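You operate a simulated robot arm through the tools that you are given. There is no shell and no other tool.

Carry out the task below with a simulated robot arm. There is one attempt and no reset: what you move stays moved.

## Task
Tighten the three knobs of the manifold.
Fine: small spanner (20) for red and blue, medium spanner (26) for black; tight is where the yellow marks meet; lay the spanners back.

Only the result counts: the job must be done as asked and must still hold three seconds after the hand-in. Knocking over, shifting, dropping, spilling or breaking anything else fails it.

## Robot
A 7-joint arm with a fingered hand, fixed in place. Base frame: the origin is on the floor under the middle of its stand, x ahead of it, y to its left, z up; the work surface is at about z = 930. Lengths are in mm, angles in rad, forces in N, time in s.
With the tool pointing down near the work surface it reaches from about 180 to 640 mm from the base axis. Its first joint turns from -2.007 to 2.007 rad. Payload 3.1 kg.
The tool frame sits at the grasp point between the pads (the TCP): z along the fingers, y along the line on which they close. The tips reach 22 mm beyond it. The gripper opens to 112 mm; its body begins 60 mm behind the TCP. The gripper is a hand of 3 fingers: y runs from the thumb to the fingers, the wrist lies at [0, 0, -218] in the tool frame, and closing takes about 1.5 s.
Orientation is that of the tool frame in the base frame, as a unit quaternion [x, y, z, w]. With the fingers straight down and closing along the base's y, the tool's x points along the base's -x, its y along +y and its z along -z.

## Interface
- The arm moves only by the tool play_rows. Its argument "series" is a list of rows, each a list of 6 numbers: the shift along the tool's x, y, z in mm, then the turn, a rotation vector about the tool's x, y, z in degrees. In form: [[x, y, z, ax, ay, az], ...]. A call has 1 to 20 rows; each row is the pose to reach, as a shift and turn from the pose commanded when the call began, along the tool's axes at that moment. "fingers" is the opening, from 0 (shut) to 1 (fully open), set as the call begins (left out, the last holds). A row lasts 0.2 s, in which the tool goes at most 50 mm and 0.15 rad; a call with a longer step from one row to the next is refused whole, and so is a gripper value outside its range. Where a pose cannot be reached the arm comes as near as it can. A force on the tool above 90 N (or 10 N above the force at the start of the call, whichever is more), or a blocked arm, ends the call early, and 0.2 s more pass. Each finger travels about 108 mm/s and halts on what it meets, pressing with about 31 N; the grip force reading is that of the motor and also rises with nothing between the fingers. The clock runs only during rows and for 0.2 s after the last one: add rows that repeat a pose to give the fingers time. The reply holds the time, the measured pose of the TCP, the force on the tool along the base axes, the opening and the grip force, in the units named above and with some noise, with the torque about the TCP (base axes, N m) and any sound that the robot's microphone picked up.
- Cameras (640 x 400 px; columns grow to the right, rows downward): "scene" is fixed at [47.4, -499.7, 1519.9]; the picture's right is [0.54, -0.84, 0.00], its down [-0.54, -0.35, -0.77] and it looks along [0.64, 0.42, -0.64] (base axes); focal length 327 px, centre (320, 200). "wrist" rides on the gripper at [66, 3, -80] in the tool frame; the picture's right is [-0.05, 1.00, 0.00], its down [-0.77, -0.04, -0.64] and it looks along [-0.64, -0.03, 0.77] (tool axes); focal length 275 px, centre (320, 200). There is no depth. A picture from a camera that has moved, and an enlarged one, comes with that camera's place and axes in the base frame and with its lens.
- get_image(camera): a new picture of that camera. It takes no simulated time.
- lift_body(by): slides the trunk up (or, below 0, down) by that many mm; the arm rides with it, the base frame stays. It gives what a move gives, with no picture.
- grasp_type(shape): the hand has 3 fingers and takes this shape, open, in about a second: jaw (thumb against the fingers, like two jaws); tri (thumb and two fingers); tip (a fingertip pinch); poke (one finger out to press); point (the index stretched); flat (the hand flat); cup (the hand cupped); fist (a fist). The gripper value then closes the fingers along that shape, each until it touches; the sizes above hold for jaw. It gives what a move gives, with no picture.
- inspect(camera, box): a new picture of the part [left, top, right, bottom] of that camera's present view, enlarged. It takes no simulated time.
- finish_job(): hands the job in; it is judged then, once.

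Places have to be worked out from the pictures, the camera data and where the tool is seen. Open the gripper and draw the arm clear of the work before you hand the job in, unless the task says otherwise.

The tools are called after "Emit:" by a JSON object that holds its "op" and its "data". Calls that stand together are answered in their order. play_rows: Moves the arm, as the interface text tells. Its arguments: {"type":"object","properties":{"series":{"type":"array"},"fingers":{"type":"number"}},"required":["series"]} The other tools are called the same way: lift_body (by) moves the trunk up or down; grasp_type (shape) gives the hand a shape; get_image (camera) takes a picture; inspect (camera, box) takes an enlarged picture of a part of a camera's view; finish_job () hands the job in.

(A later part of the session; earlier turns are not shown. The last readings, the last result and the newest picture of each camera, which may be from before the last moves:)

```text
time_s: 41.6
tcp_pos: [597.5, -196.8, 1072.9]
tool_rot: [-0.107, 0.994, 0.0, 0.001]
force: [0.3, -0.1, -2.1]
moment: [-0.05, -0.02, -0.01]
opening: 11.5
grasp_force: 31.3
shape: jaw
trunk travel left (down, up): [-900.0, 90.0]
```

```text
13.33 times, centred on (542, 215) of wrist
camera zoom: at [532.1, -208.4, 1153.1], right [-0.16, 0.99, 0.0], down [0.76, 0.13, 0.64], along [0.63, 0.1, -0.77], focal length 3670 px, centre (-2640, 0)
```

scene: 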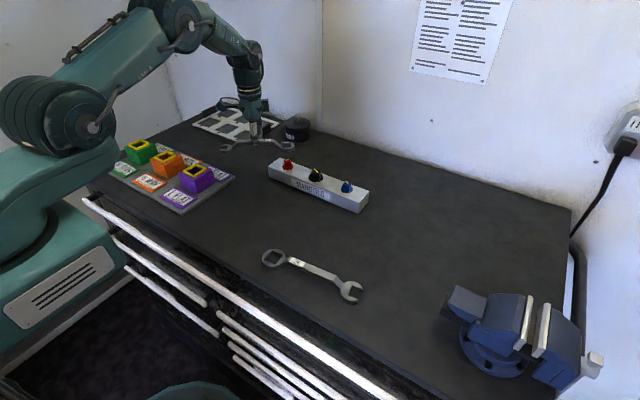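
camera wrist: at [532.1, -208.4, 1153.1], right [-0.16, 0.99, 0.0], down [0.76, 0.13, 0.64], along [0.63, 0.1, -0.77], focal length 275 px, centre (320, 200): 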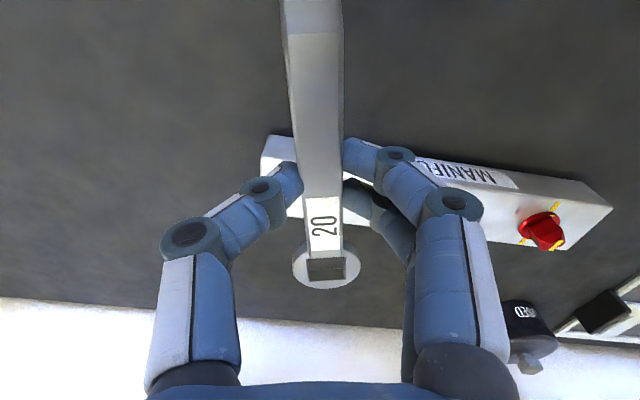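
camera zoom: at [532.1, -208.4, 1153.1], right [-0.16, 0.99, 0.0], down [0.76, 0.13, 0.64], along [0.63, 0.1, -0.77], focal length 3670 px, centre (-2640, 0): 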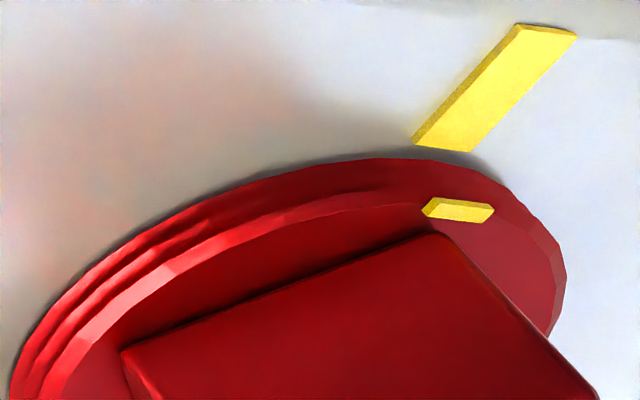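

The red marks are aligned to within about 1°. The ring is above the blue knob to within about 1 mm, so I lower with a small correction until the head shows through the hole.

Emit:
{"op": "play_rows", "data": {"series": [[0.3, -0.3, 10, 0, 0, 0], [0.6, -0.6, 20, 0, 0, 0], [0.9, -0.8, 30, 0, 0, 0], [0.9, -0.8, 38, 0, 0, 0], [0.9, -0.8, 45, 0, 0, 0], [0.9, -0.8, 45, 0, 0, 0]]}}

Emit:
{"op": "inspect", "data": {"camera": "wrist", "box": [280, 190, 376, 300]}}

Emit:
{"op": "inspect", "data": {"camera": "scene", "box": [324, 160, 372, 196]}}

```text
time_s: 43.0
tcp_pos: [596.9, -198.4, 1028.9]
tool_rot: [-0.106, 0.994, 0.001, 0.0]
force: [-0.3, -0.8, -2.0]
moment: [-0.02, -0.01, -0.03]
opening: 11.7
grasp_force: 31.2
shape: jaw
trunk travel left (down, up): [-900.0, 90.0]
```

```text
3.64 times, centred on (328, 245) of wrist
camera zoom: at [531.7, -209.8, 1108.6], right [-0.16, 0.99, 0.0], down [0.76, 0.13, 0.64], along [0.63, 0.1, -0.77], focal length 1001 px, centre (291, 36)
```

zoom: 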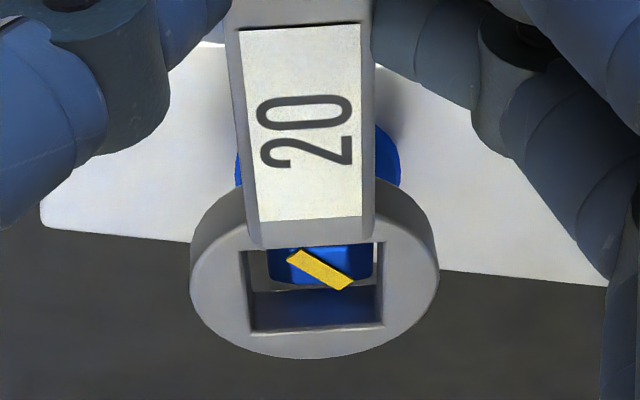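

```text
11.11 times, centred on (348, 178) of scene
camera zoom: at [47.4, -499.7, 1519.9], right [0.54, -0.84, 0.0], down [-0.54, -0.35, -0.77], along [0.64, 0.42, -0.64], focal length 3630 px, centre (9, 444)
```

zoom: 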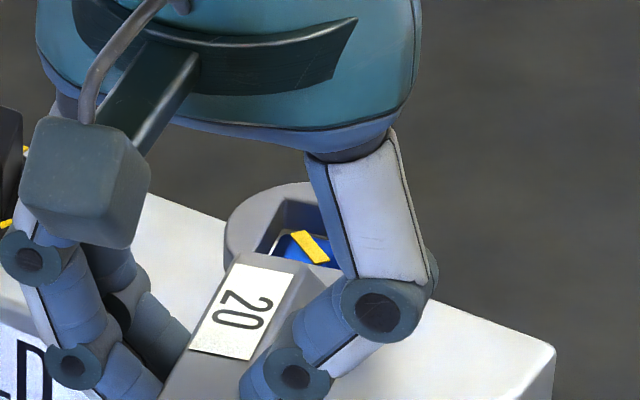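

It looks the same as with red. I lower the ring over the blue head with small corrections.

Emit:
{"op": "play_rows", "data": {"series": [[0.4, 0.4, 3, 0, 0, 0], [0.7, 0.8, 6, 0, 0, 0], [0.7, 0.8, 9, 0, 0, 0], [0.7, 0.8, 12, 0, 0, 0], [0.7, 0.8, 14, 0, 0, 0], [0.7, 0.8, 14, 0, 0, 0]]}}

Emit:
{"op": "inspect", "data": {"camera": "wrist", "box": [280, 190, 376, 300]}}

Emit:
{"op": "inspect", "data": {"camera": "scene", "box": [324, 160, 372, 196]}}

```text
time_s: 44.4
tcp_pos: [595.8, -197.3, 1014.5]
tool_rot: [-0.105, 0.994, 0.001, 0.0]
force: [0.2, -0.2, -1.5]
moment: [0.03, 0.04, 0.02]
opening: 11.7
grasp_force: 31.1
shape: jaw
trunk travel left (down, up): [-900.0, 90.0]
```

```text
3.64 times, centred on (328, 245) of wrist
camera zoom: at [530.7, -209.1, 1094.5], right [-0.16, 0.99, 0.0], down [0.76, 0.13, 0.64], along [0.63, 0.1, -0.77], focal length 1001 px, centre (291, 36)
```

zoom: 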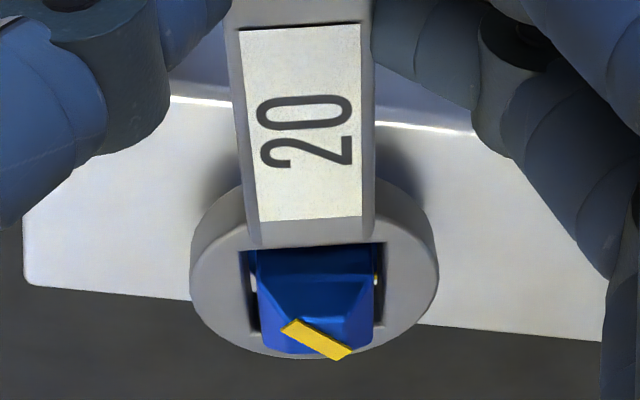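

```text
11.11 times, centred on (348, 178) of scene
camera zoom: at [47.4, -499.7, 1519.9], right [0.54, -0.84, 0.0], down [-0.54, -0.35, -0.77], along [0.64, 0.42, -0.64], focal length 3630 px, centre (9, 444)
```

zoom: 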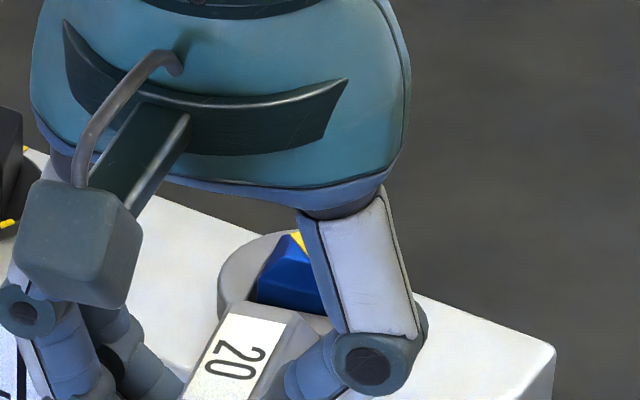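

The ring is seated on blue as it was on red. Near the end of this stroke the fingers come close to the black knob, so I turn only 38° first and then check clearance.

Emit:
{"op": "play_rows", "data": {"series": [[-0.09, 4.27, 0, 0, 0, 3], [-0.39, 8.52, 0, 0, 0, 6], [-0.93, 12.76, 0, 0, 0, 9], [-1.68, 16.96, 0, 0, 0, 12], [-2.65, 21.11, 0, 0, 0, 15], [-3.83, 25.21, 0, 0, 0, 18], [-5.23, 29.24, 0, 0, 0, 21], [-6.84, 33.19, 0, 0, 0, 24], [-8.66, 37.05, 0, 0, 0, 27], [-10.67, 40.82, 0, 0, 0, 30], [-12.87, 44.47, 0, 0, 0, 33], [-15.28, 48.0, 0, 0, 0, 36], [-16.97, 50.28, 0, 0, 0, 38], [-16.97, 50.28, 0, 0, 0, 38]]}}

Emit:
{"op": "inspect", "data": {"camera": "wrist", "box": [280, 190, 376, 300]}}

Emit:
{"op": "inspect", "data": {"camera": "scene", "box": [294, 155, 374, 205]}}

Emit:
{"op": "get_image", "data": {"camera": "wrist"}}

```text
time_s: 47.4
tcp_pos: [600.2, -144.0, 1015.2]
tool_rot: [0.225, 0.974, 0.0, -0.001]
force: [-2.3, 0.1, -1.8]
moment: [0.03, 0.06, 0.05]
opening: 11.6
grasp_force: 31.2
shape: jaw
trunk travel left (down, up): [-900.0, 90.0]
```

```text
3.64 times, centred on (328, 245) of wrist
camera zoom: at [543.5, -113.4, 1094.7], right [0.48, 0.88, 0.0], down [0.68, -0.37, 0.64], along [0.56, -0.31, -0.77], focal length 1001 px, centre (291, 36)
```

zoom: 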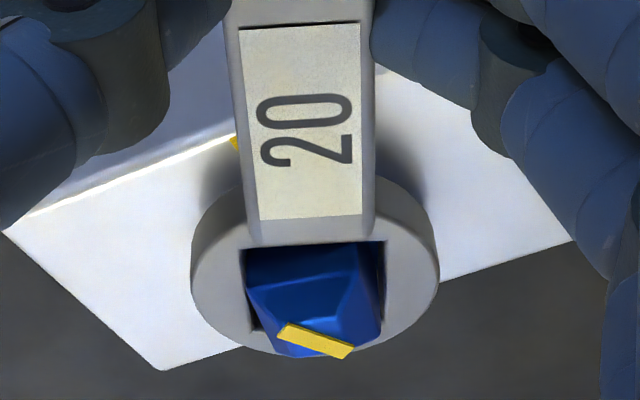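

```text
8.00 times, centred on (334, 180) of scene
camera zoom: at [47.4, -499.7, 1519.9], right [0.54, -0.84, 0.0], down [-0.54, -0.35, -0.77], along [0.64, 0.42, -0.64], focal length 2613 px, centre (208, 360)
```

zoom: 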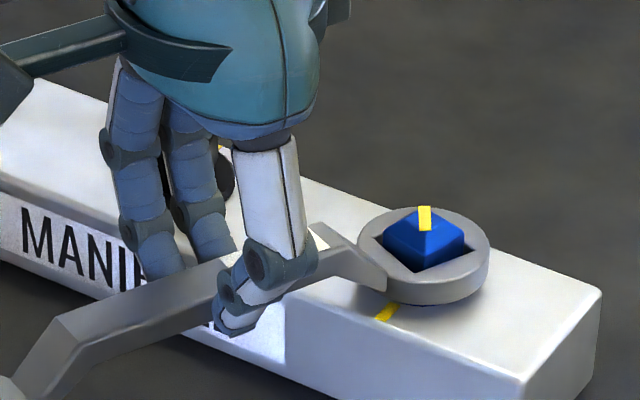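

```text
taken
camera wrist: at [543.5, -113.4, 1094.7], right [0.48, 0.88, 0.0], down [0.68, -0.37, 0.64], along [0.56, -0.31, -0.77], focal length 275 px, centre (320, 200)
```

wrist: 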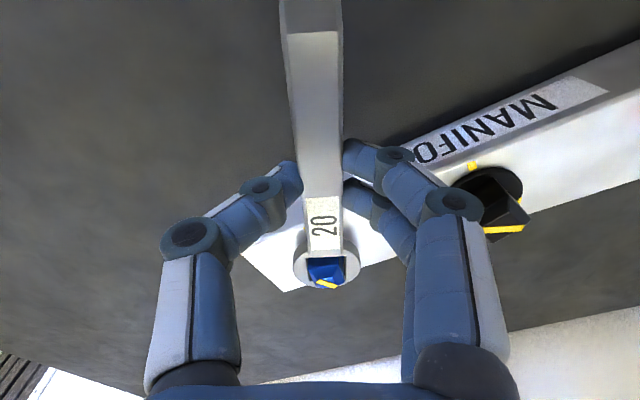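

The mark has come around partway. I look closely at the fingers against the black knob to judge clearance for the rest of the stroke.

Emit:
{"op": "inspect", "data": {"camera": "scene", "box": [302, 160, 350, 196]}}

Emit:
{"op": "inspect", "data": {"camera": "wrist", "box": [330, 120, 530, 260]}}

```text
11.11 times, centred on (326, 178) of scene
camera zoom: at [47.4, -499.7, 1519.9], right [0.54, -0.84, 0.0], down [-0.54, -0.35, -0.77], along [0.64, 0.42, -0.64], focal length 3630 px, centre (253, 444)
```

zoom: 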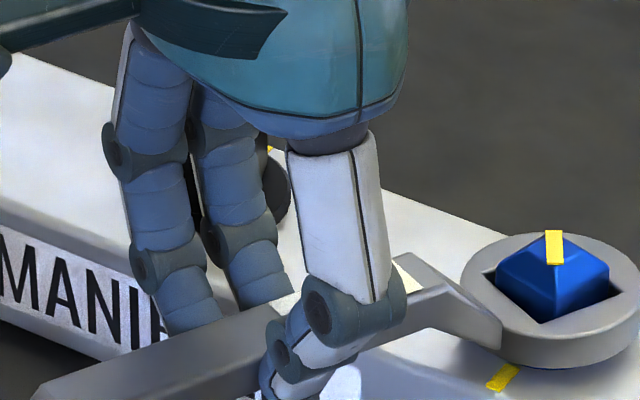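

```text
2.86 times, centred on (430, 190) of wrist
camera zoom: at [543.5, -113.4, 1094.7], right [0.48, 0.88, 0.0], down [0.68, -0.37, 0.64], along [0.56, -0.31, -0.77], focal length 786 px, centre (6, 229)
```

zoom: 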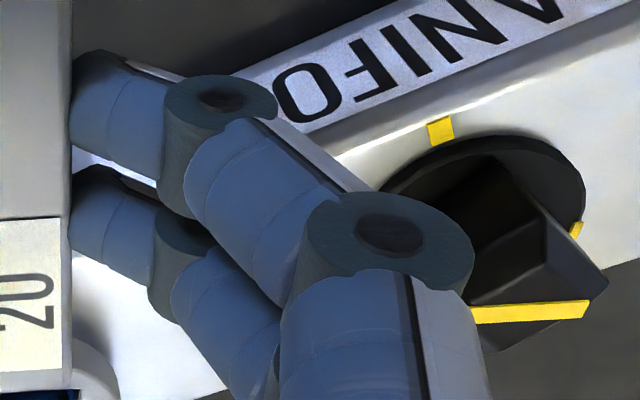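

The finger joints near the black knob are higher than its top (≈999), so there is clearance for the full stroke. I continue 20° and check the marks.

Emit:
{"op": "play_rows", "data": {"series": [[-0.09, 4.27, 0, 0, 0, 3], [-0.39, 8.52, 0, 0, 0, 6], [-0.93, 12.76, 0, 0, 0, 9], [-1.68, 16.96, 0, 0, 0, 12], [-2.65, 21.11, 0, 0, 0, 15], [-3.83, 25.21, 0, 0, 0, 18], [-4.74, 27.9, 0, 0, 0, 20], [-4.74, 27.9, 0, 0, 0, 20]]}}

Emit:
{"op": "inspect", "data": {"camera": "scene", "box": [332, 174, 364, 194]}}

Emit:
{"op": "inspect", "data": {"camera": "scene", "box": [294, 155, 374, 205]}}

Emit:
{"op": "get_image", "data": {"camera": "wrist"}}

```text
time_s: 49.2
tcp_pos: [616.1, -121.5, 1015.4]
tool_rot: [0.39, 0.921, -0.001, 0.0]
force: [-5.3, 0.3, -0.9]
moment: [0.0, 0.04, 0.05]
opening: 11.5
grasp_force: 31.0
shape: jaw
trunk travel left (down, up): [-900.0, 90.0]
```

```text
16.00 times, centred on (348, 184) of scene
camera zoom: at [47.4, -499.7, 1519.9], right [0.54, -0.84, 0.0], down [-0.54, -0.35, -0.77], along [0.64, 0.42, -0.64], focal length 5227 px, centre (-128, 456)
```

zoom: 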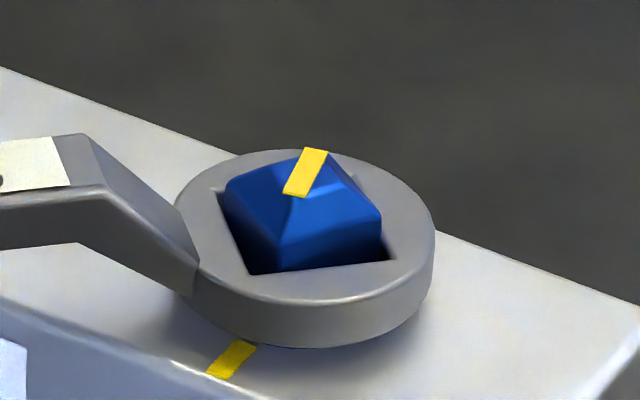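

```text
8.00 times, centred on (334, 180) of scene
camera zoom: at [47.4, -499.7, 1519.9], right [0.54, -0.84, 0.0], down [-0.54, -0.35, -0.77], along [0.64, 0.42, -0.64], focal length 2613 px, centre (208, 360)
```

zoom: 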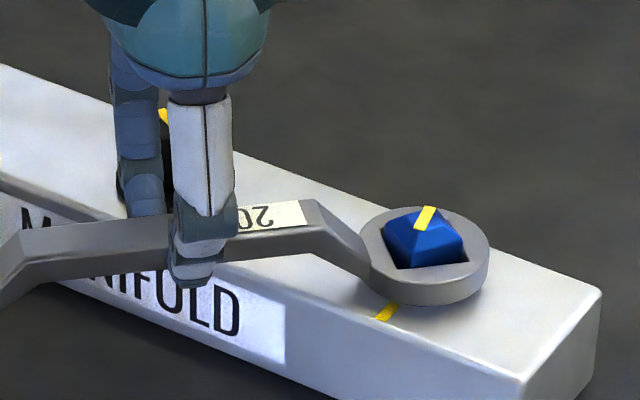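

```text
taken
camera wrist: at [574.1, -72.7, 1095.0], right [0.75, 0.66, 0.0], down [0.51, -0.58, 0.64], along [0.42, -0.48, -0.77], focal length 275 px, centre (320, 200)
```

wrist: 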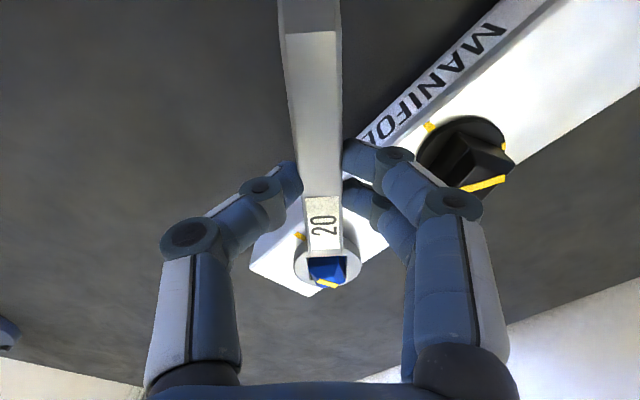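

About 11.5° remain on blue. I turn 8° more and check.

Emit:
{"op": "play_rows", "data": {"series": [[-0.09, 4.27, 0, 0, 0, 3], [-0.39, 8.52, 0, 0, 0, 6], [-0.72, 11.35, 0, 0, 0, 8], [-0.72, 11.35, 0, 0, 0, 8]]}}

Emit:
{"op": "inspect", "data": {"camera": "scene", "box": [332, 174, 364, 194]}}

Emit:
{"op": "inspect", "data": {"camera": "scene", "box": [294, 155, 374, 205]}}

Emit:
{"op": "inspect", "data": {"camera": "wrist", "box": [280, 220, 360, 300]}}

```text
time_s: 50.2
tcp_pos: [626.0, -113.7, 1016.5]
tool_rot: [0.454, 0.891, 0.001, 0.001]
force: [-4.8, -0.9, -2.5]
moment: [0.01, 0.06, 0.02]
opening: 11.4
grasp_force: 31.1
shape: jaw
trunk travel left (down, up): [-900.0, 90.0]
```

```text
16.00 times, centred on (348, 184) of scene
camera zoom: at [47.4, -499.7, 1519.9], right [0.54, -0.84, 0.0], down [-0.54, -0.35, -0.77], along [0.64, 0.42, -0.64], focal length 5227 px, centre (-128, 456)
```

zoom: 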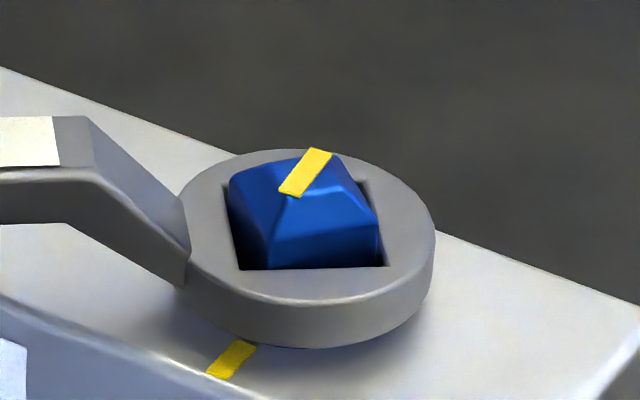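

```text
8.00 times, centred on (334, 180) of scene
camera zoom: at [47.4, -499.7, 1519.9], right [0.54, -0.84, 0.0], down [-0.54, -0.35, -0.77], along [0.64, 0.42, -0.64], focal length 2613 px, centre (208, 360)
```

zoom: 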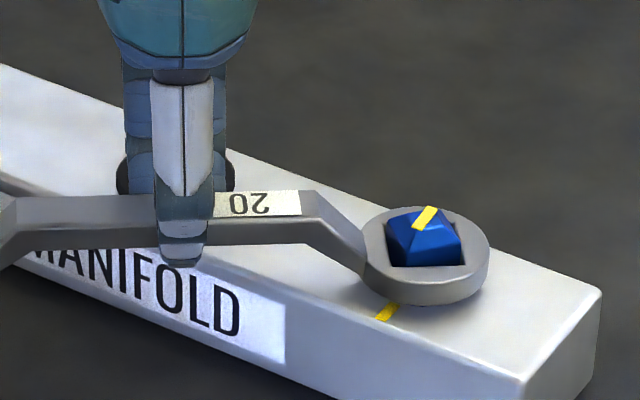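

```text
5.00 times, centred on (320, 260) of wrist
camera zoom: at [589.7, -59.9, 1095.0], right [0.84, 0.55, 0.0], down [0.42, -0.64, 0.64], along [0.35, -0.53, -0.77], focal length 1376 px, centre (320, -100)
```

zoom: 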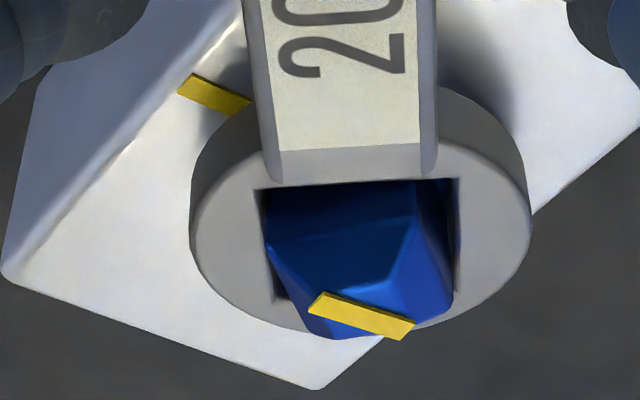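

About 3° remain on blue; I turn the last 3°.

Emit:
{"op": "play_rows", "data": {"series": [[-0.03, 2.13, 0, 0, 0, 1.5], [-0.09, 4.27, 0, 0, 0, 3.0], [-0.09, 4.27, 0, 0, 0, 3.0]]}}

Emit:
{"op": "inspect", "data": {"camera": "scene", "box": [332, 174, 364, 194]}}

Emit:
{"op": "inspect", "data": {"camera": "wrist", "box": [280, 220, 360, 300]}}

```text
time_s: 51.0
tcp_pos: [629.0, -112.3, 1015.6]
tool_rot: [0.476, 0.879, 0.0, 0.0]
force: [-4.1, -1.1, -2.1]
moment: [0.05, 0.08, 0.02]
opening: 11.6
grasp_force: 31.3
shape: jaw
trunk travel left (down, up): [-900.0, 90.0]
```

```text
16.00 times, centred on (348, 184) of scene
camera zoom: at [47.4, -499.7, 1519.9], right [0.54, -0.84, 0.0], down [-0.54, -0.35, -0.77], along [0.64, 0.42, -0.64], focal length 5227 px, centre (-128, 456)
```

zoom: 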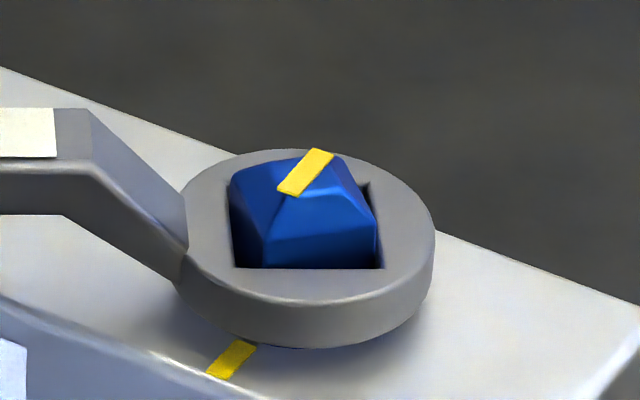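

```text
5.00 times, centred on (320, 260) of wrist
camera zoom: at [596.2, -55.6, 1095.1], right [0.86, 0.51, 0.0], down [0.39, -0.67, 0.64], along [0.32, -0.55, -0.77], focal length 1376 px, centre (320, -100)
```

zoom: 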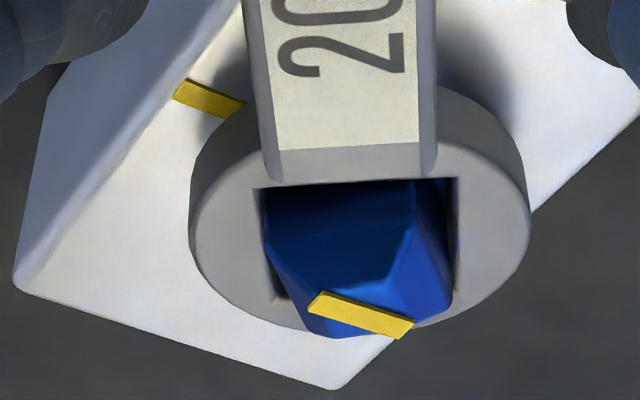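

The blue line and its fixed mark now agree to within about 0.5°. I back off within the play and lift the spanner clear.

Emit:
{"op": "play_rows", "data": {"series": [[-0.2, -4.27, 0, 0, 0, -3], [-0.5, -8.52, 0, 0, 0, -6], [-0.5, -8.52, -8, 0, 0, -6], [-0.5, -8.52, -18, 0, 0, -6], [-0.5, -8.52, -30, 0, 0, -6], [-0.5, -8.52, -45, 0, 0, -6], [-0.5, -8.52, -60, 0, 0, -6], [-0.5, -8.52, -60, 0, 0, -6]]}}

Emit:
{"op": "inspect", "data": {"camera": "scene", "box": [332, 174, 364, 194]}}

Emit:
{"op": "get_image", "data": {"camera": "wrist"}}

```text
time_s: 52.8
tcp_pos: [623.5, -118.2, 1075.9]
tool_rot: [0.43, 0.903, 0.0, -0.001]
force: [0.7, -0.1, -0.9]
moment: [0.0, -0.02, -0.05]
opening: 11.6
grasp_force: 31.0
shape: jaw
trunk travel left (down, up): [-900.0, 90.0]
```

```text
16.00 times, centred on (348, 184) of scene
camera zoom: at [47.4, -499.7, 1519.9], right [0.54, -0.84, 0.0], down [-0.54, -0.35, -0.77], along [0.64, 0.42, -0.64], focal length 5227 px, centre (-128, 456)
```

zoom: 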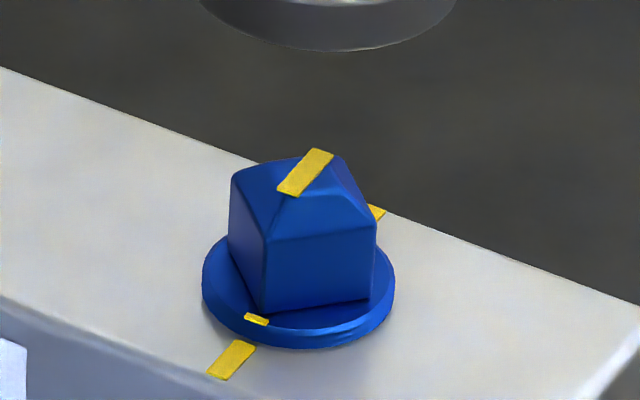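

```text
taken
camera wrist: at [584.7, -64.5, 1154.8], right [0.8, 0.59, 0.0], down [0.46, -0.62, 0.64], along [0.38, -0.51, -0.77], focal length 275 px, centre (320, 200)
```

wrist: 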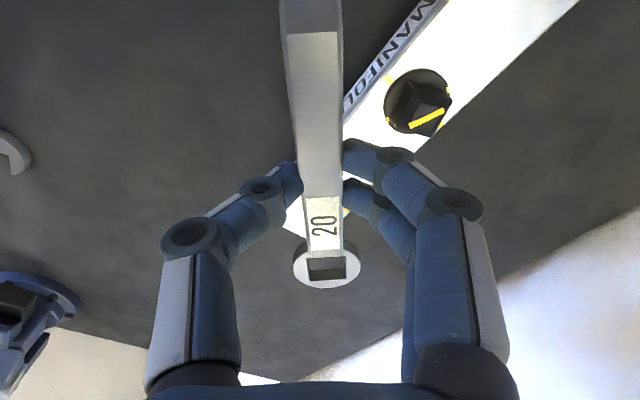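

Both knobs done with this spanner. I carry it back over its original spot: ring at ≈(401, 108), handle at 272°.

Emit:
{"op": "play_rows", "data": {"series": [[13.2, -4.1, 0, 0, 0, -7.52], [26.3, -8.3, 0, 0, 0, -15.04], [39.5, -12.4, 0, 0, 0, -22.56], [52.6, -16.6, 0, 0, 0, -30.08], [65.8, -20.7, 0, 0, 0, -37.6], [78.9, -24.9, 0, 0, 0, -45.13], [92.1, -29, 0, 0, 0, -52.65], [105.3, -33.2, 0, 0, 0, -60.17], [118.4, -37.3, 0, 0, 0, -67.69], [131.6, -41.5, 0, 0, 0, -75.21], [144.7, -45.6, 0, 0, 0, -82.73], [157.9, -49.8, 0, 0, 0, -90.25], [171.1, -53.9, 0, 0, 0, -97.77], [184.2, -58.1, 0, 0, 0, -105.29], [197.4, -62.2, 0, 0, 0, -112.81], [210.5, -66.4, 0, 0, 0, -120.33], [223.7, -70.5, 0, 0, 0, -127.86], [236.8, -74.6, 0, 0, 0, -135.38], [250, -78.8, 0, 0, 0, -142.9], [250, -78.8, 0, 0, 0, -142.9]]}}

Emit:
{"op": "get_image", "data": {"camera": "wrist"}}

Emit:
{"op": "get_image", "data": {"camera": "scene"}}

```text
time_s: 57.0
tcp_pos: [403.9, 27.9, 1074.7]
tool_rot: [0.72, -0.694, 0.0, 0.0]
force: [-0.2, -0.4, -0.8]
moment: [0.0, 0.0, 0.01]
opening: 11.5
grasp_force: 31.1
shape: jaw
trunk travel left (down, up): [-900.0, 90.0]
```

```text
taken
camera wrist: at [404.1, -38.9, 1154.7], right [-1.0, 0.01, 0.0], down [0.01, 0.77, 0.64], along [0.01, 0.64, -0.77], focal length 275 px, centre (320, 200)
```

wrist: 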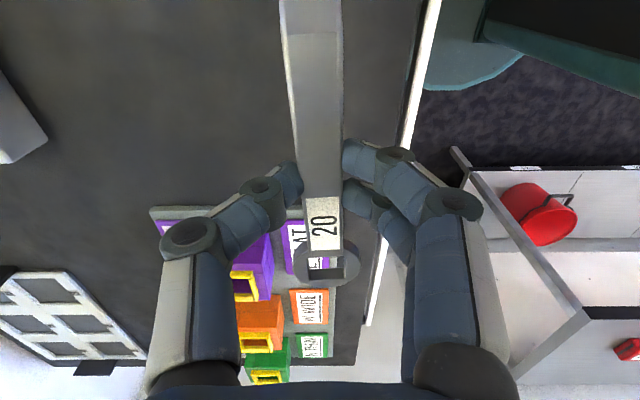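

```text
taken
```

scene: 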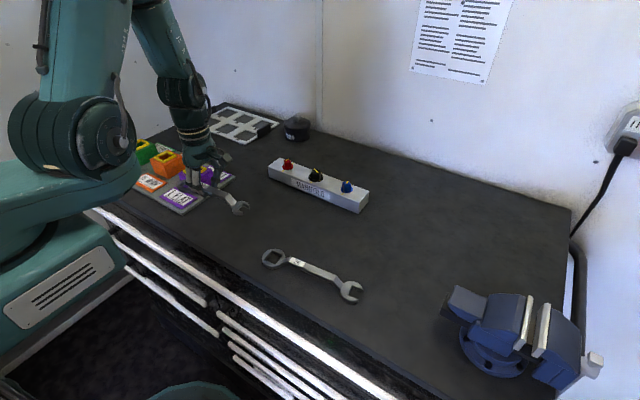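

It is over the original spot. I lower it down to the table.

Emit:
{"op": "play_rows", "data": {"series": [[0.4, 0, 25, 0, 0, 0], [0.9, 0, 50, 0, 0, 0], [0.9, 0, 75, 0, 0, 0], [0.9, 0, 92, 0, 0, 0], [0.9, 0, 102, 0, 0, 0], [0.9, 0, 105, 0, 0, 0], [0.9, 0, 107, 0, 0, 0], [0.9, 0, 107, 0, 0, 0]]}}

Emit:
{"op": "inspect", "data": {"camera": "scene", "box": [174, 177, 274, 252]}}

Emit:
{"op": "get_image", "data": {"camera": "wrist"}}

```text
time_s: 58.8
tcp_pos: [404.2, 27.6, 967.6]
tool_rot: [0.719, -0.695, 0.0, 0.001]
force: [1.9, 0.1, 0.1]
moment: [0.03, 0.04, 0.0]
opening: 11.6
grasp_force: 30.8
shape: jaw
trunk travel left (down, up): [-900.0, 90.0]
```

```text
5.33 times, centred on (224, 214) of scene
camera zoom: at [47.4, -499.7, 1519.9], right [0.54, -0.84, 0.0], down [-0.54, -0.35, -0.77], along [0.64, 0.42, -0.64], focal length 1742 px, centre (832, 123)
```

zoom: 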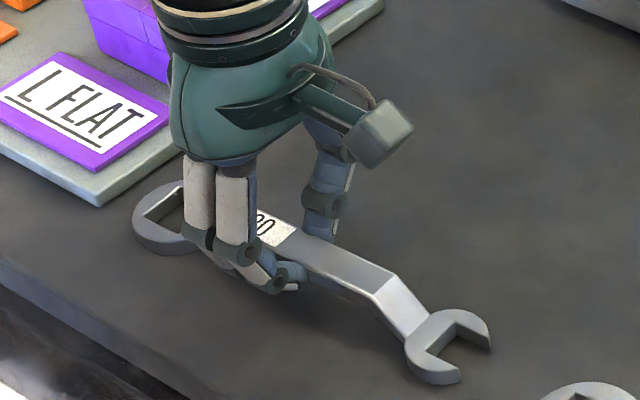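

```text
taken
camera wrist: at [404.3, -40.0, 1047.2], right [-1.0, 0.01, 0.0], down [0.01, 0.77, 0.64], along [0.01, 0.64, -0.77], focal length 275 px, centre (320, 200)
```

wrist: 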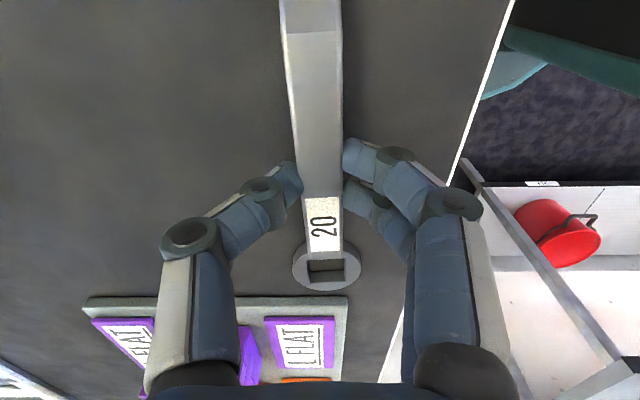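

In the scene view the ring edge and open end coincide with their original pixels to within half a pixel. I release and rise.

Emit:
{"op": "play_rows", "data": {"series": [[0, 0, 0, 0, 0, 0], [0, 0, 0, 0, 0, 0], [0, 0, 0, 0, 0, 0]], "fingers": 0.4}}

Emit:
{"op": "play_rows", "data": {"series": [[0, 0, -10, 0, 0, 0], [0, 0, -30, 0, 0, 0], [10, 0, -60, 0, 0, 0], [25, 0, -90, 0, 0, 0], [40, 0, -110, 0, 0, 0], [40, 0, -110, 0, 0, 0]]}}

Emit:
{"op": "get_image", "data": {"camera": "wrist"}}

Emit:
{"op": "inspect", "data": {"camera": "scene", "box": [184, 202, 264, 252]}}

```text
time_s: 59.6
tcp_pos: [404.2, 27.4, 967.0]
tool_rot: [0.72, -0.694, 0.0, 0.0]
force: [-0.2, 0.9, 0.6]
moment: [-0.05, 0.02, 0.02]
opening: 44.1
grasp_force: 0.0
shape: jaw
trunk travel left (down, up): [-900.0, 90.0]
```

```text
time_s: 61.0
tcp_pos: [406.5, -11.2, 1076.7]
tool_rot: [0.719, -0.695, 0.0, 0.001]
force: [0.9, -0.4, -0.5]
moment: [-0.02, 0.02, 0.0]
opening: 44.4
grasp_force: 0.1
shape: jaw
out of reach, approached as far as the arm can: row 4
trunk travel left (down, up): [-900.0, 90.0]
```

```text
taken
camera wrist: at [406.8, -77.7, 1157.5], right [-1.0, 0.01, 0.0], down [0.01, 0.77, 0.63], along [0.01, 0.63, -0.77], focal length 275 px, centre (320, 200)
```

wrist: 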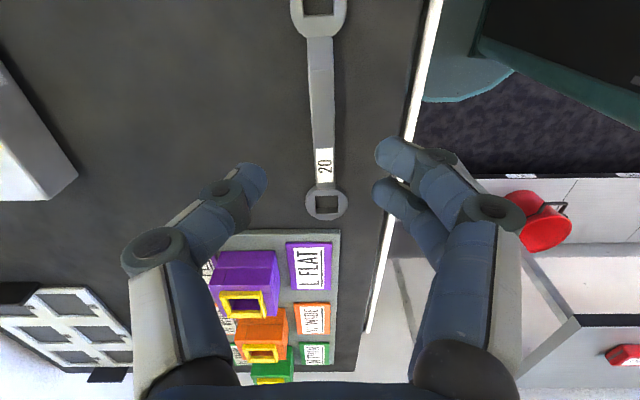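

```text
8.00 times, centred on (224, 227) of scene
camera zoom: at [47.4, -499.7, 1519.9], right [0.54, -0.84, 0.0], down [-0.54, -0.35, -0.77], along [0.64, 0.42, -0.64], focal length 2613 px, centre (1088, -16)
```

zoom: 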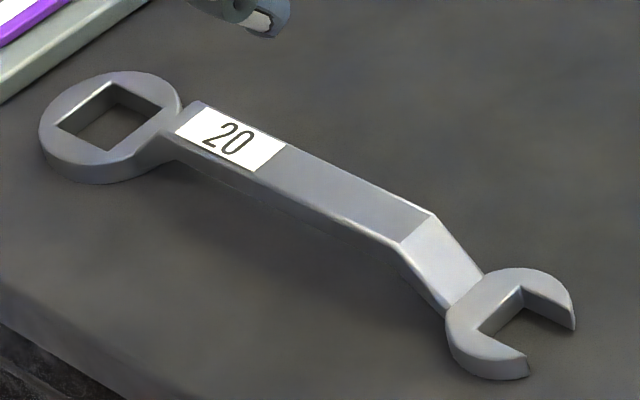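

The small spanner is back exactly where it was. Next I move over the medium spanner (26) to measure it.

Emit:
{"op": "play_rows", "data": {"series": [[35, 1.5, 0, 0, 0, 0], [70, 3, 0, 0, 0, 0], [105, 4.4, 0, 0, 0, 0], [140, 5.9, 0, 0, 0, 0], [175, 7.4, 0, 0, 0, 0], [210, 8.8, 0, 0, 0, 0], [245, 10.3, 0, 0, 0, 0], [278.7, 11.7, 0, 0, 0, 0], [278.7, 11.7, 0, 0, 0, 0]], "fingers": 0.8}}

Emit:
{"op": "get_image", "data": {"camera": "wrist"}}

```text
time_s: 63.0
tcp_pos: [333.5, -205.5, 1048.0]
tool_rot: [0.72, -0.694, 0.001, -0.001]
force: [0.4, 0.3, 0.4]
moment: [0.01, -0.01, -0.01]
opening: 89.7
grasp_force: 0.2
shape: jaw
out of reach, approached as far as the arm can: row 3, 4, 5, 6, 7, 8, 9
trunk travel left (down, up): [-900.0, 90.0]
```

```text
taken
camera wrist: at [332.2, -272.1, 1127.0], right [-1.0, 0.01, 0.0], down [0.01, 0.77, 0.64], along [0.01, 0.64, -0.77], focal length 275 px, centre (320, 200)
```

wrist: 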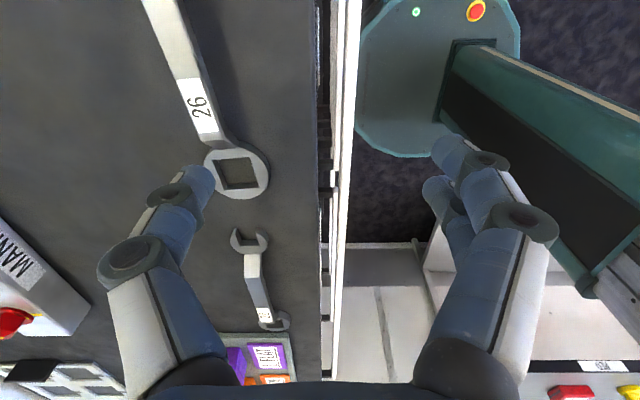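

At that spot the arm cannot hold this hand yaw; it stopped at (333, -205). I rotate the hand clockwise toward a neutral yaw to see what it can reach there.

Emit:
{"op": "play_rows", "data": {"series": [[0, 0, 0, 0, 0, 8], [0, 0, 0, 0, 0, 16], [0, 0, 0, 0, 0, 24], [0, 0, 0, 0, 0, 32], [0, 0, 0, 0, 0, 40], [0, 0, 0, 0, 0, 48], [0, 0, 0, 0, 0, 48], [0, 0, 0, 0, 0, 48]]}}

Emit:
{"op": "get_image", "data": {"camera": "wrist"}}

Emit:
{"op": "get_image", "data": {"camera": "scene"}}

```text
time_s: 64.8
tcp_pos: [333.6, -204.3, 1046.4]
tool_rot: [-0.374, 0.927, 0.0, 0.0]
force: [-0.2, -0.2, 0.0]
moment: [0.0, -0.01, -0.01]
opening: 89.3
grasp_force: 0.1
shape: jaw
trunk travel left (down, up): [-900.0, 90.0]
```

```text
taken
camera wrist: at [284.7, -248.1, 1126.2], right [-0.66, 0.75, 0.0], down [0.58, 0.51, 0.64], along [0.48, 0.42, -0.77], focal length 275 px, centre (320, 200)
```

wrist: 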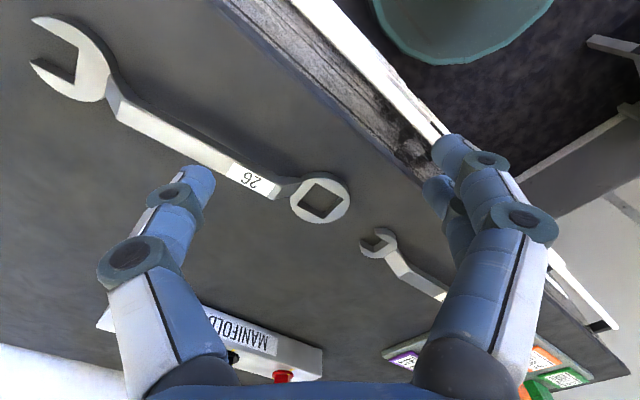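

```text
taken
```

scene: 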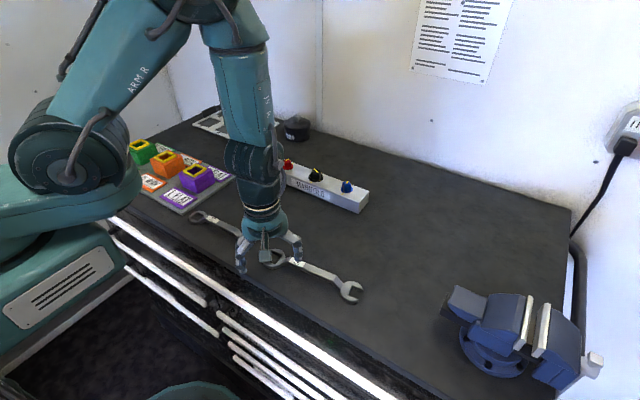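

The base pose resets to where the arm really is, which is useful. I move over the medium spanner at this yaw and then rotate toward its handle direction to find the limit.

Emit:
{"op": "play_rows", "data": {"series": [[-11, -14, -4, 0, 0, 0], [-22, -28, -8, 0, 0, 0], [-33, -42, -11, 0, 0, 0], [-44.6, -56.8, -14, 0, 0, 0], [-44.6, -56.8, -14, 0, 0, -8], [-44.6, -56.8, -14, 0, 0, -16], [-44.6, -56.8, -14, 0, 0, -24], [-44.6, -56.8, -14, 0, 0, -32], [-44.6, -56.8, -14, 0, 0, -40], [-44.6, -56.8, -14, 0, 0, -48], [-44.6, -56.8, -14, 0, 0, -48]]}}

Emit:
{"op": "get_image", "data": {"camera": "wrist"}}

```text
time_s: 67.2
tcp_pos: [359.6, -133.1, 1055.6]
tool_rot: [0.745, -0.667, 0.003, 0.005]
force: [-1.3, -5.0, 0.2]
moment: [0.45, -0.06, -0.05]
opening: 89.6
grasp_force: 0.1
shape: jaw
out of reach, approached as far as the arm can: row 1, 8, 9, 10, 11
trunk travel left (down, up): [-900.0, 90.0]
```

```text
taken
camera wrist: at [364.2, -199.6, 1137.0], right [-1.0, -0.06, 0.0], down [-0.05, 0.78, 0.63], along [-0.04, 0.63, -0.78], focal length 275 px, centre (320, 200)
```

wrist: 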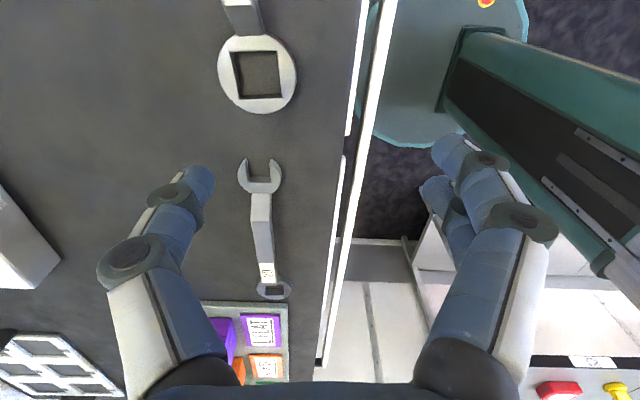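

The yaw limit is about 250° at this place, below the spanner's handle direction of 274.7°. So I will pick this spanner up with the hand reversed (yaw ≈95°). I rotate through neutral while moving over it.

Emit:
{"op": "play_rows", "data": {"series": [[9.3, -2.8, -2, 0, 0, 8], [18.5, -5.6, -4, 0, 0, 16], [27.8, -8.4, -5, 0, 0, 24], [37.1, -11.1, -7, 0, 0, 32], [46.3, -13.9, -9, 0, 0, 40], [55.6, -16.7, -10, 0, 0, 48], [64.9, -19.5, -12, 0, 0, 56], [74.1, -22.3, -13, 0, 0, 64], [83.4, -25.1, -15, 0, 0, 72], [92.7, -27.8, -17, 0, 0, 80], [101.9, -30.6, -18, 0, 0, 88], [111.2, -33.4, -20, 0, 0, 96], [111.2, -33.4, -20, 0, 0, 96]]}}

Emit:
{"op": "get_image", "data": {"camera": "wrist"}}

```text
time_s: 70.0
tcp_pos: [387.6, -264.0, 1076.4]
tool_rot: [0.035, 0.999, 0.0, 0.0]
force: [-0.3, 0.4, -0.8]
moment: [0.03, -0.01, 0.04]
opening: 89.3
grasp_force: 0.2
shape: jaw
out of reach, approached as far as the arm can: row 1, 2, 3
trunk travel left (down, up): [-900.0, 90.0]
```

```text
taken
camera wrist: at [323.0, -256.2, 1155.5], right [0.12, 0.99, 0.0], down [0.77, -0.09, 0.64], along [0.63, -0.08, -0.77], focal length 275 px, centre (320, 200)
```

wrist: 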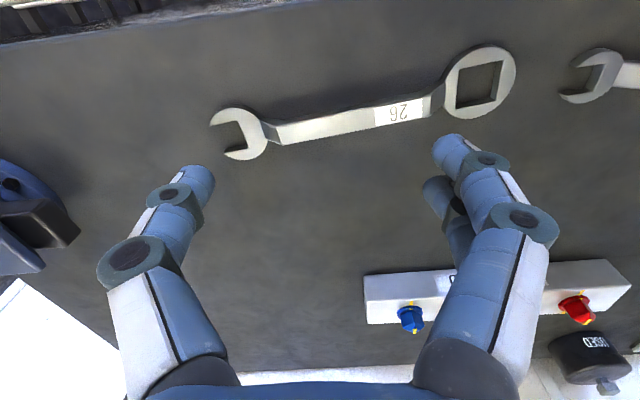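

From here the medium spanner, blue and red are all visible. I zoom in to measure the spanner and re-verify the knobs.

Emit:
{"op": "inspect", "data": {"camera": "wrist", "box": [420, 20, 540, 140]}}

Emit:
{"op": "inspect", "data": {"camera": "wrist", "box": [200, 80, 360, 180]}}

Emit:
{"op": "inspect", "data": {"camera": "wrist", "box": [380, 285, 444, 335]}}

Emit:
{"op": "inspect", "data": {"camera": "wrist", "box": [544, 280, 608, 330]}}

```text
3.33 times, centred on (480, 80) of wrist
camera zoom: at [323.0, -256.2, 1155.5], right [0.12, 0.99, 0.0], down [0.77, -0.09, 0.64], along [0.63, -0.08, -0.77], focal length 918 px, centre (-213, 600)
```

zoom: 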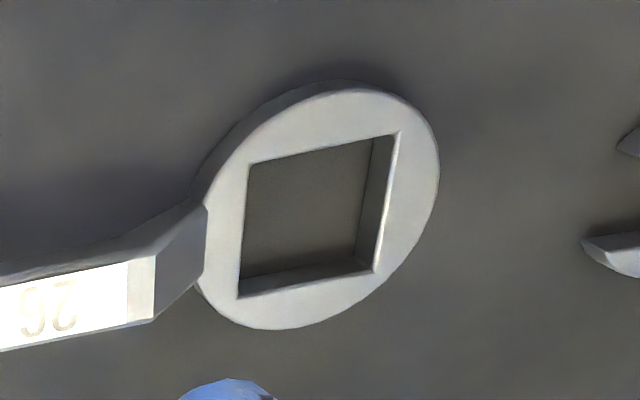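

```text
4.00 times, centred on (280, 130) of wrist
camera zoom: at [323.0, -256.2, 1155.5], right [0.12, 0.99, 0.0], down [0.77, -0.09, 0.64], along [0.63, -0.08, -0.77], focal length 1101 px, centre (480, 480)
```

zoom: 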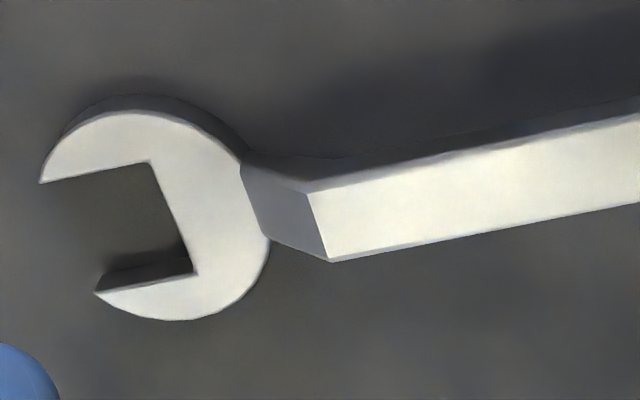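

```text
8.00 times, centred on (412, 310) of wrist
camera zoom: at [323.0, -256.2, 1155.5], right [0.12, 0.99, 0.0], down [0.77, -0.09, 0.64], along [0.63, -0.08, -0.77], focal length 2202 px, centre (-416, -680)
```

zoom: 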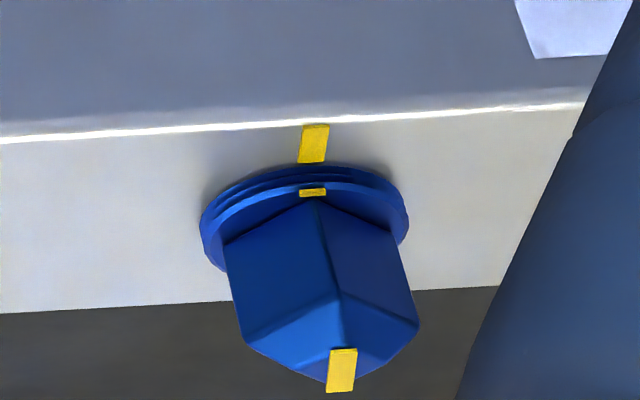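

```text
8.00 times, centred on (576, 305) of wrist
camera zoom: at [323.0, -256.2, 1155.5], right [0.12, 0.99, 0.0], down [0.77, -0.09, 0.64], along [0.63, -0.08, -0.77], focal length 2202 px, centre (-1728, -640)
```

zoom: 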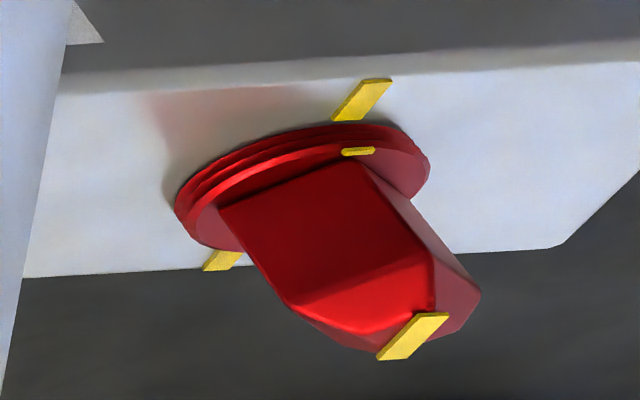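

Red and blue lines are parallel to their fixed marks. The medium spanner has its ring at ≈(402, -145) and handle direction ≈275.6°; the bar mid is ≈(412, -242). I go above it with the reversed yaw of 95.6°.

Emit:
{"op": "play_rows", "data": {"series": [[-2.3, 2.4, 0, 0, 0, 8.04], [-4.6, 4.7, 0, 0, 0, 16.08], [-6.8, 7.1, 0, 0, 0, 24.12], [-9.1, 9.4, 5, 0, 0, 32.16], [-11.4, 11.8, 10, 0, 0, 40.2], [-13.7, 14.2, 16, 0, 0, 48.24], [-16, 16.5, 22, 0, 0, 56.28], [-18.2, 18.9, 28, 0, 0, 64.32], [-20.5, 21.2, 32, 0, 0, 72.36], [-22.8, 23.6, 36, 0, 0, 80.4], [-22.8, 23.6, 36, 0, 0, 80.4]]}}

Emit:
{"op": "get_image", "data": {"camera": "wrist"}}

```text
time_s: 72.4
tcp_pos: [412.2, -241.0, 1040.1]
tool_rot: [0.672, 0.74, 0.0, 0.0]
force: [1.1, 0.9, -0.1]
moment: [-0.01, 0.02, 0.01]
opening: 89.6
grasp_force: 0.0
shape: jaw
trunk travel left (down, up): [-900.0, 90.0]
```

```text
taken
camera wrist: at [409.6, -176.1, 1119.0], right [1.0, 0.05, 0.0], down [0.04, -0.77, 0.64], along [0.03, -0.64, -0.77], focal length 275 px, centre (320, 200)
```

wrist: 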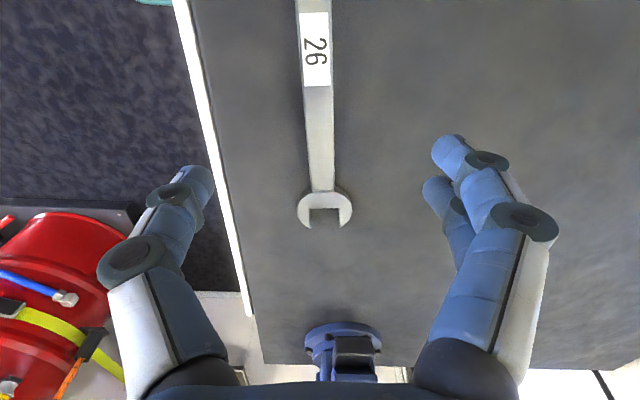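

The reversed yaw is reachable here. I test how far lower the yaw can go, since I need that for a regrasp.

Emit:
{"op": "play_rows", "data": {"series": [[0, 0, 0, 0, 0, 8], [0, 0, 0, 0, 0, 16], [0, 0, 0, 0, 0, 24], [0, 0, 0, 0, 0, 32], [0, 0, 0, 0, 0, 40], [0, 0, 0, 0, 0, 48], [0, 0, 0, 0, 0, 48]]}}

Emit:
{"op": "get_image", "data": {"camera": "wrist"}}

```text
time_s: 74.0
tcp_pos: [412.4, -241.5, 1039.4]
tool_rot: [0.915, 0.403, 0.0, -0.001]
force: [0.7, 1.2, 0.1]
moment: [0.03, 0.0, -0.05]
opening: 89.8
grasp_force: 0.1
shape: jaw
trunk travel left (down, up): [-900.0, 90.0]
```

```text
taken
camera wrist: at [460.3, -195.4, 1119.2], right [0.7, -0.71, 0.0], down [-0.55, -0.54, 0.64], along [-0.45, -0.45, -0.77], focal length 275 px, centre (320, 200)
```

wrist: 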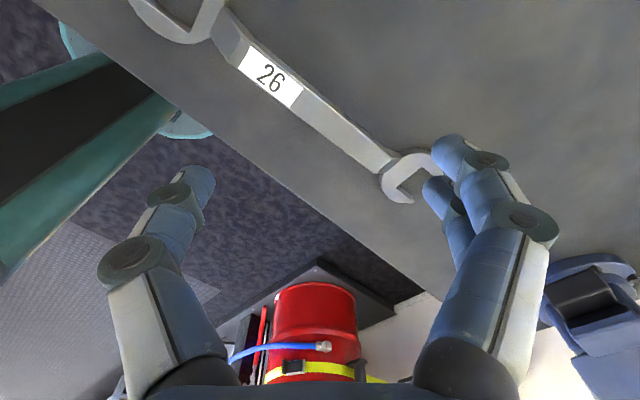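

The yaw goes down to 48° without trouble, so I have about a 200° range. Plan: pick the spanner up reversed, turn it to about 235°, set it down, regrasp it the normal way, use it, then reverse the steps. I go back over the bar and zoom for its height.

Emit:
{"op": "play_rows", "data": {"series": [[0, 0, 0, 0, 0, -8], [0, 0, 0, 0, 0, -16], [0, 0, 0, 0, 0, -24], [0, 0, 0, 0, 0, -32], [0, 0, 0, 0, 0, -40], [0, 0, 0, 0, 0, -48], [0, 0, 0, 0, 0, -48]]}}

Emit:
{"op": "inspect", "data": {"camera": "wrist", "box": [240, 0, 400, 100]}}

Emit:
{"op": "inspect", "data": {"camera": "wrist", "box": [240, 140, 400, 240]}}

```text
time_s: 75.6
tcp_pos: [411.9, -242.1, 1038.8]
tool_rot: [0.671, 0.741, 0.0, 0.0]
force: [0.1, -0.3, -0.4]
moment: [0.01, 0.07, 0.02]
opening: 89.5
grasp_force: 0.1
shape: jaw
trunk travel left (down, up): [-900.0, 90.0]
```

```text
4.00 times, centred on (320, 50) of wrist
camera zoom: at [409.6, -176.0, 1119.0], right [1.0, 0.05, 0.0], down [0.04, -0.77, 0.64], along [0.03, -0.64, -0.77], focal length 1101 px, centre (320, 800)
```

zoom: 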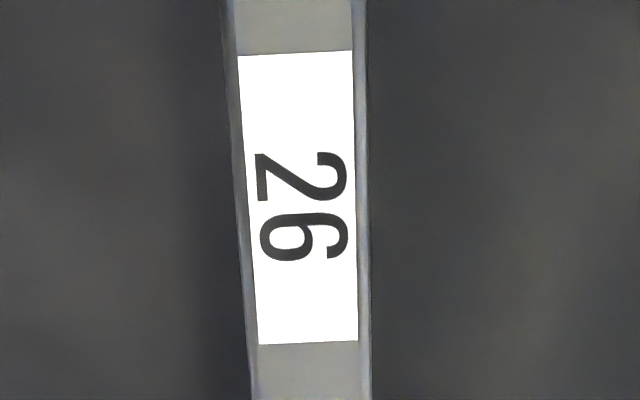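

```text
4.00 times, centred on (320, 190) of wrist
camera zoom: at [409.6, -176.0, 1119.0], right [1.0, 0.05, 0.0], down [0.04, -0.77, 0.64], along [0.03, -0.64, -0.77], focal length 1101 px, centre (320, 240)
```

zoom: 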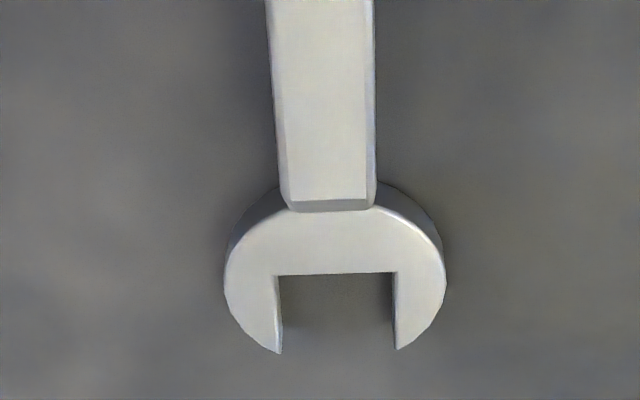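

Bar top is ≈957.5, φ≈275.7°, and the TCP is right over the bar. I lower to z≈967 and close.

Emit:
{"op": "play_rows", "data": {"series": [[0, 0, 20, 0, 0, 0], [0, 0, 40, 0, 0, 0], [0, 0, 55, 0, 0, 0], [0, 0, 65, 0, 0, 0], [0, 0, 71.8, 0, 0, 0], [0, 0, 71.8, 0, 0, 0]], "fingers": 0.4}}

Emit:
{"op": "play_rows", "data": {"series": [[0, 0, 0, 0, 0, 0], [0, 0, 0, 0, 0, 0], [0, 0, 0, 0, 0, 0], [0, 0, 0, 0, 0, 0]], "fingers": 0.05}}

Emit:
{"op": "get_image", "data": {"camera": "wrist"}}

Emit:
{"op": "inspect", "data": {"camera": "scene", "box": [250, 210, 380, 310]}}

```text
time_s: 77.0
tcp_pos: [411.8, -242.6, 967.9]
tool_rot: [0.672, 0.741, 0.0, -0.001]
force: [-0.2, -0.2, -0.1]
moment: [0.01, 0.0, -0.04]
opening: 45.4
grasp_force: 0.0
shape: jaw
trunk travel left (down, up): [-900.0, 90.0]
```

```text
time_s: 78.0
tcp_pos: [412.8, -241.3, 967.2]
tool_rot: [0.672, 0.741, 0.0, 0.0]
force: [0.7, -0.1, -0.3]
moment: [0.02, -0.01, 0.01]
opening: 12.2
grasp_force: 31.1
shape: jaw
trunk travel left (down, up): [-900.0, 90.0]
```

```text
taken
camera wrist: at [409.8, -176.1, 1047.5], right [1.0, 0.05, 0.0], down [0.04, -0.77, 0.64], along [0.03, -0.64, -0.77], focal length 275 px, centre (320, 200)
```

wrist: 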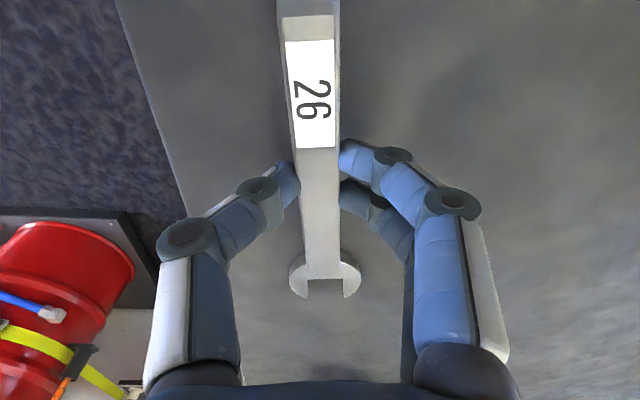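

```text
4.00 times, centred on (315, 260) of scene
camera zoom: at [47.4, -499.7, 1519.9], right [0.54, -0.84, 0.0], down [-0.54, -0.35, -0.77], along [0.64, 0.42, -0.64], focal length 1307 px, centre (340, -40)
```

zoom: 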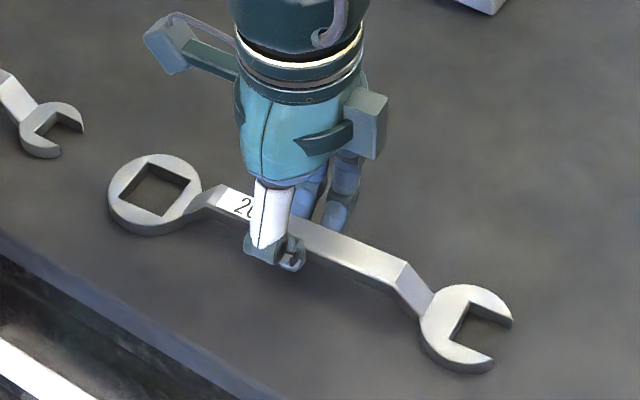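

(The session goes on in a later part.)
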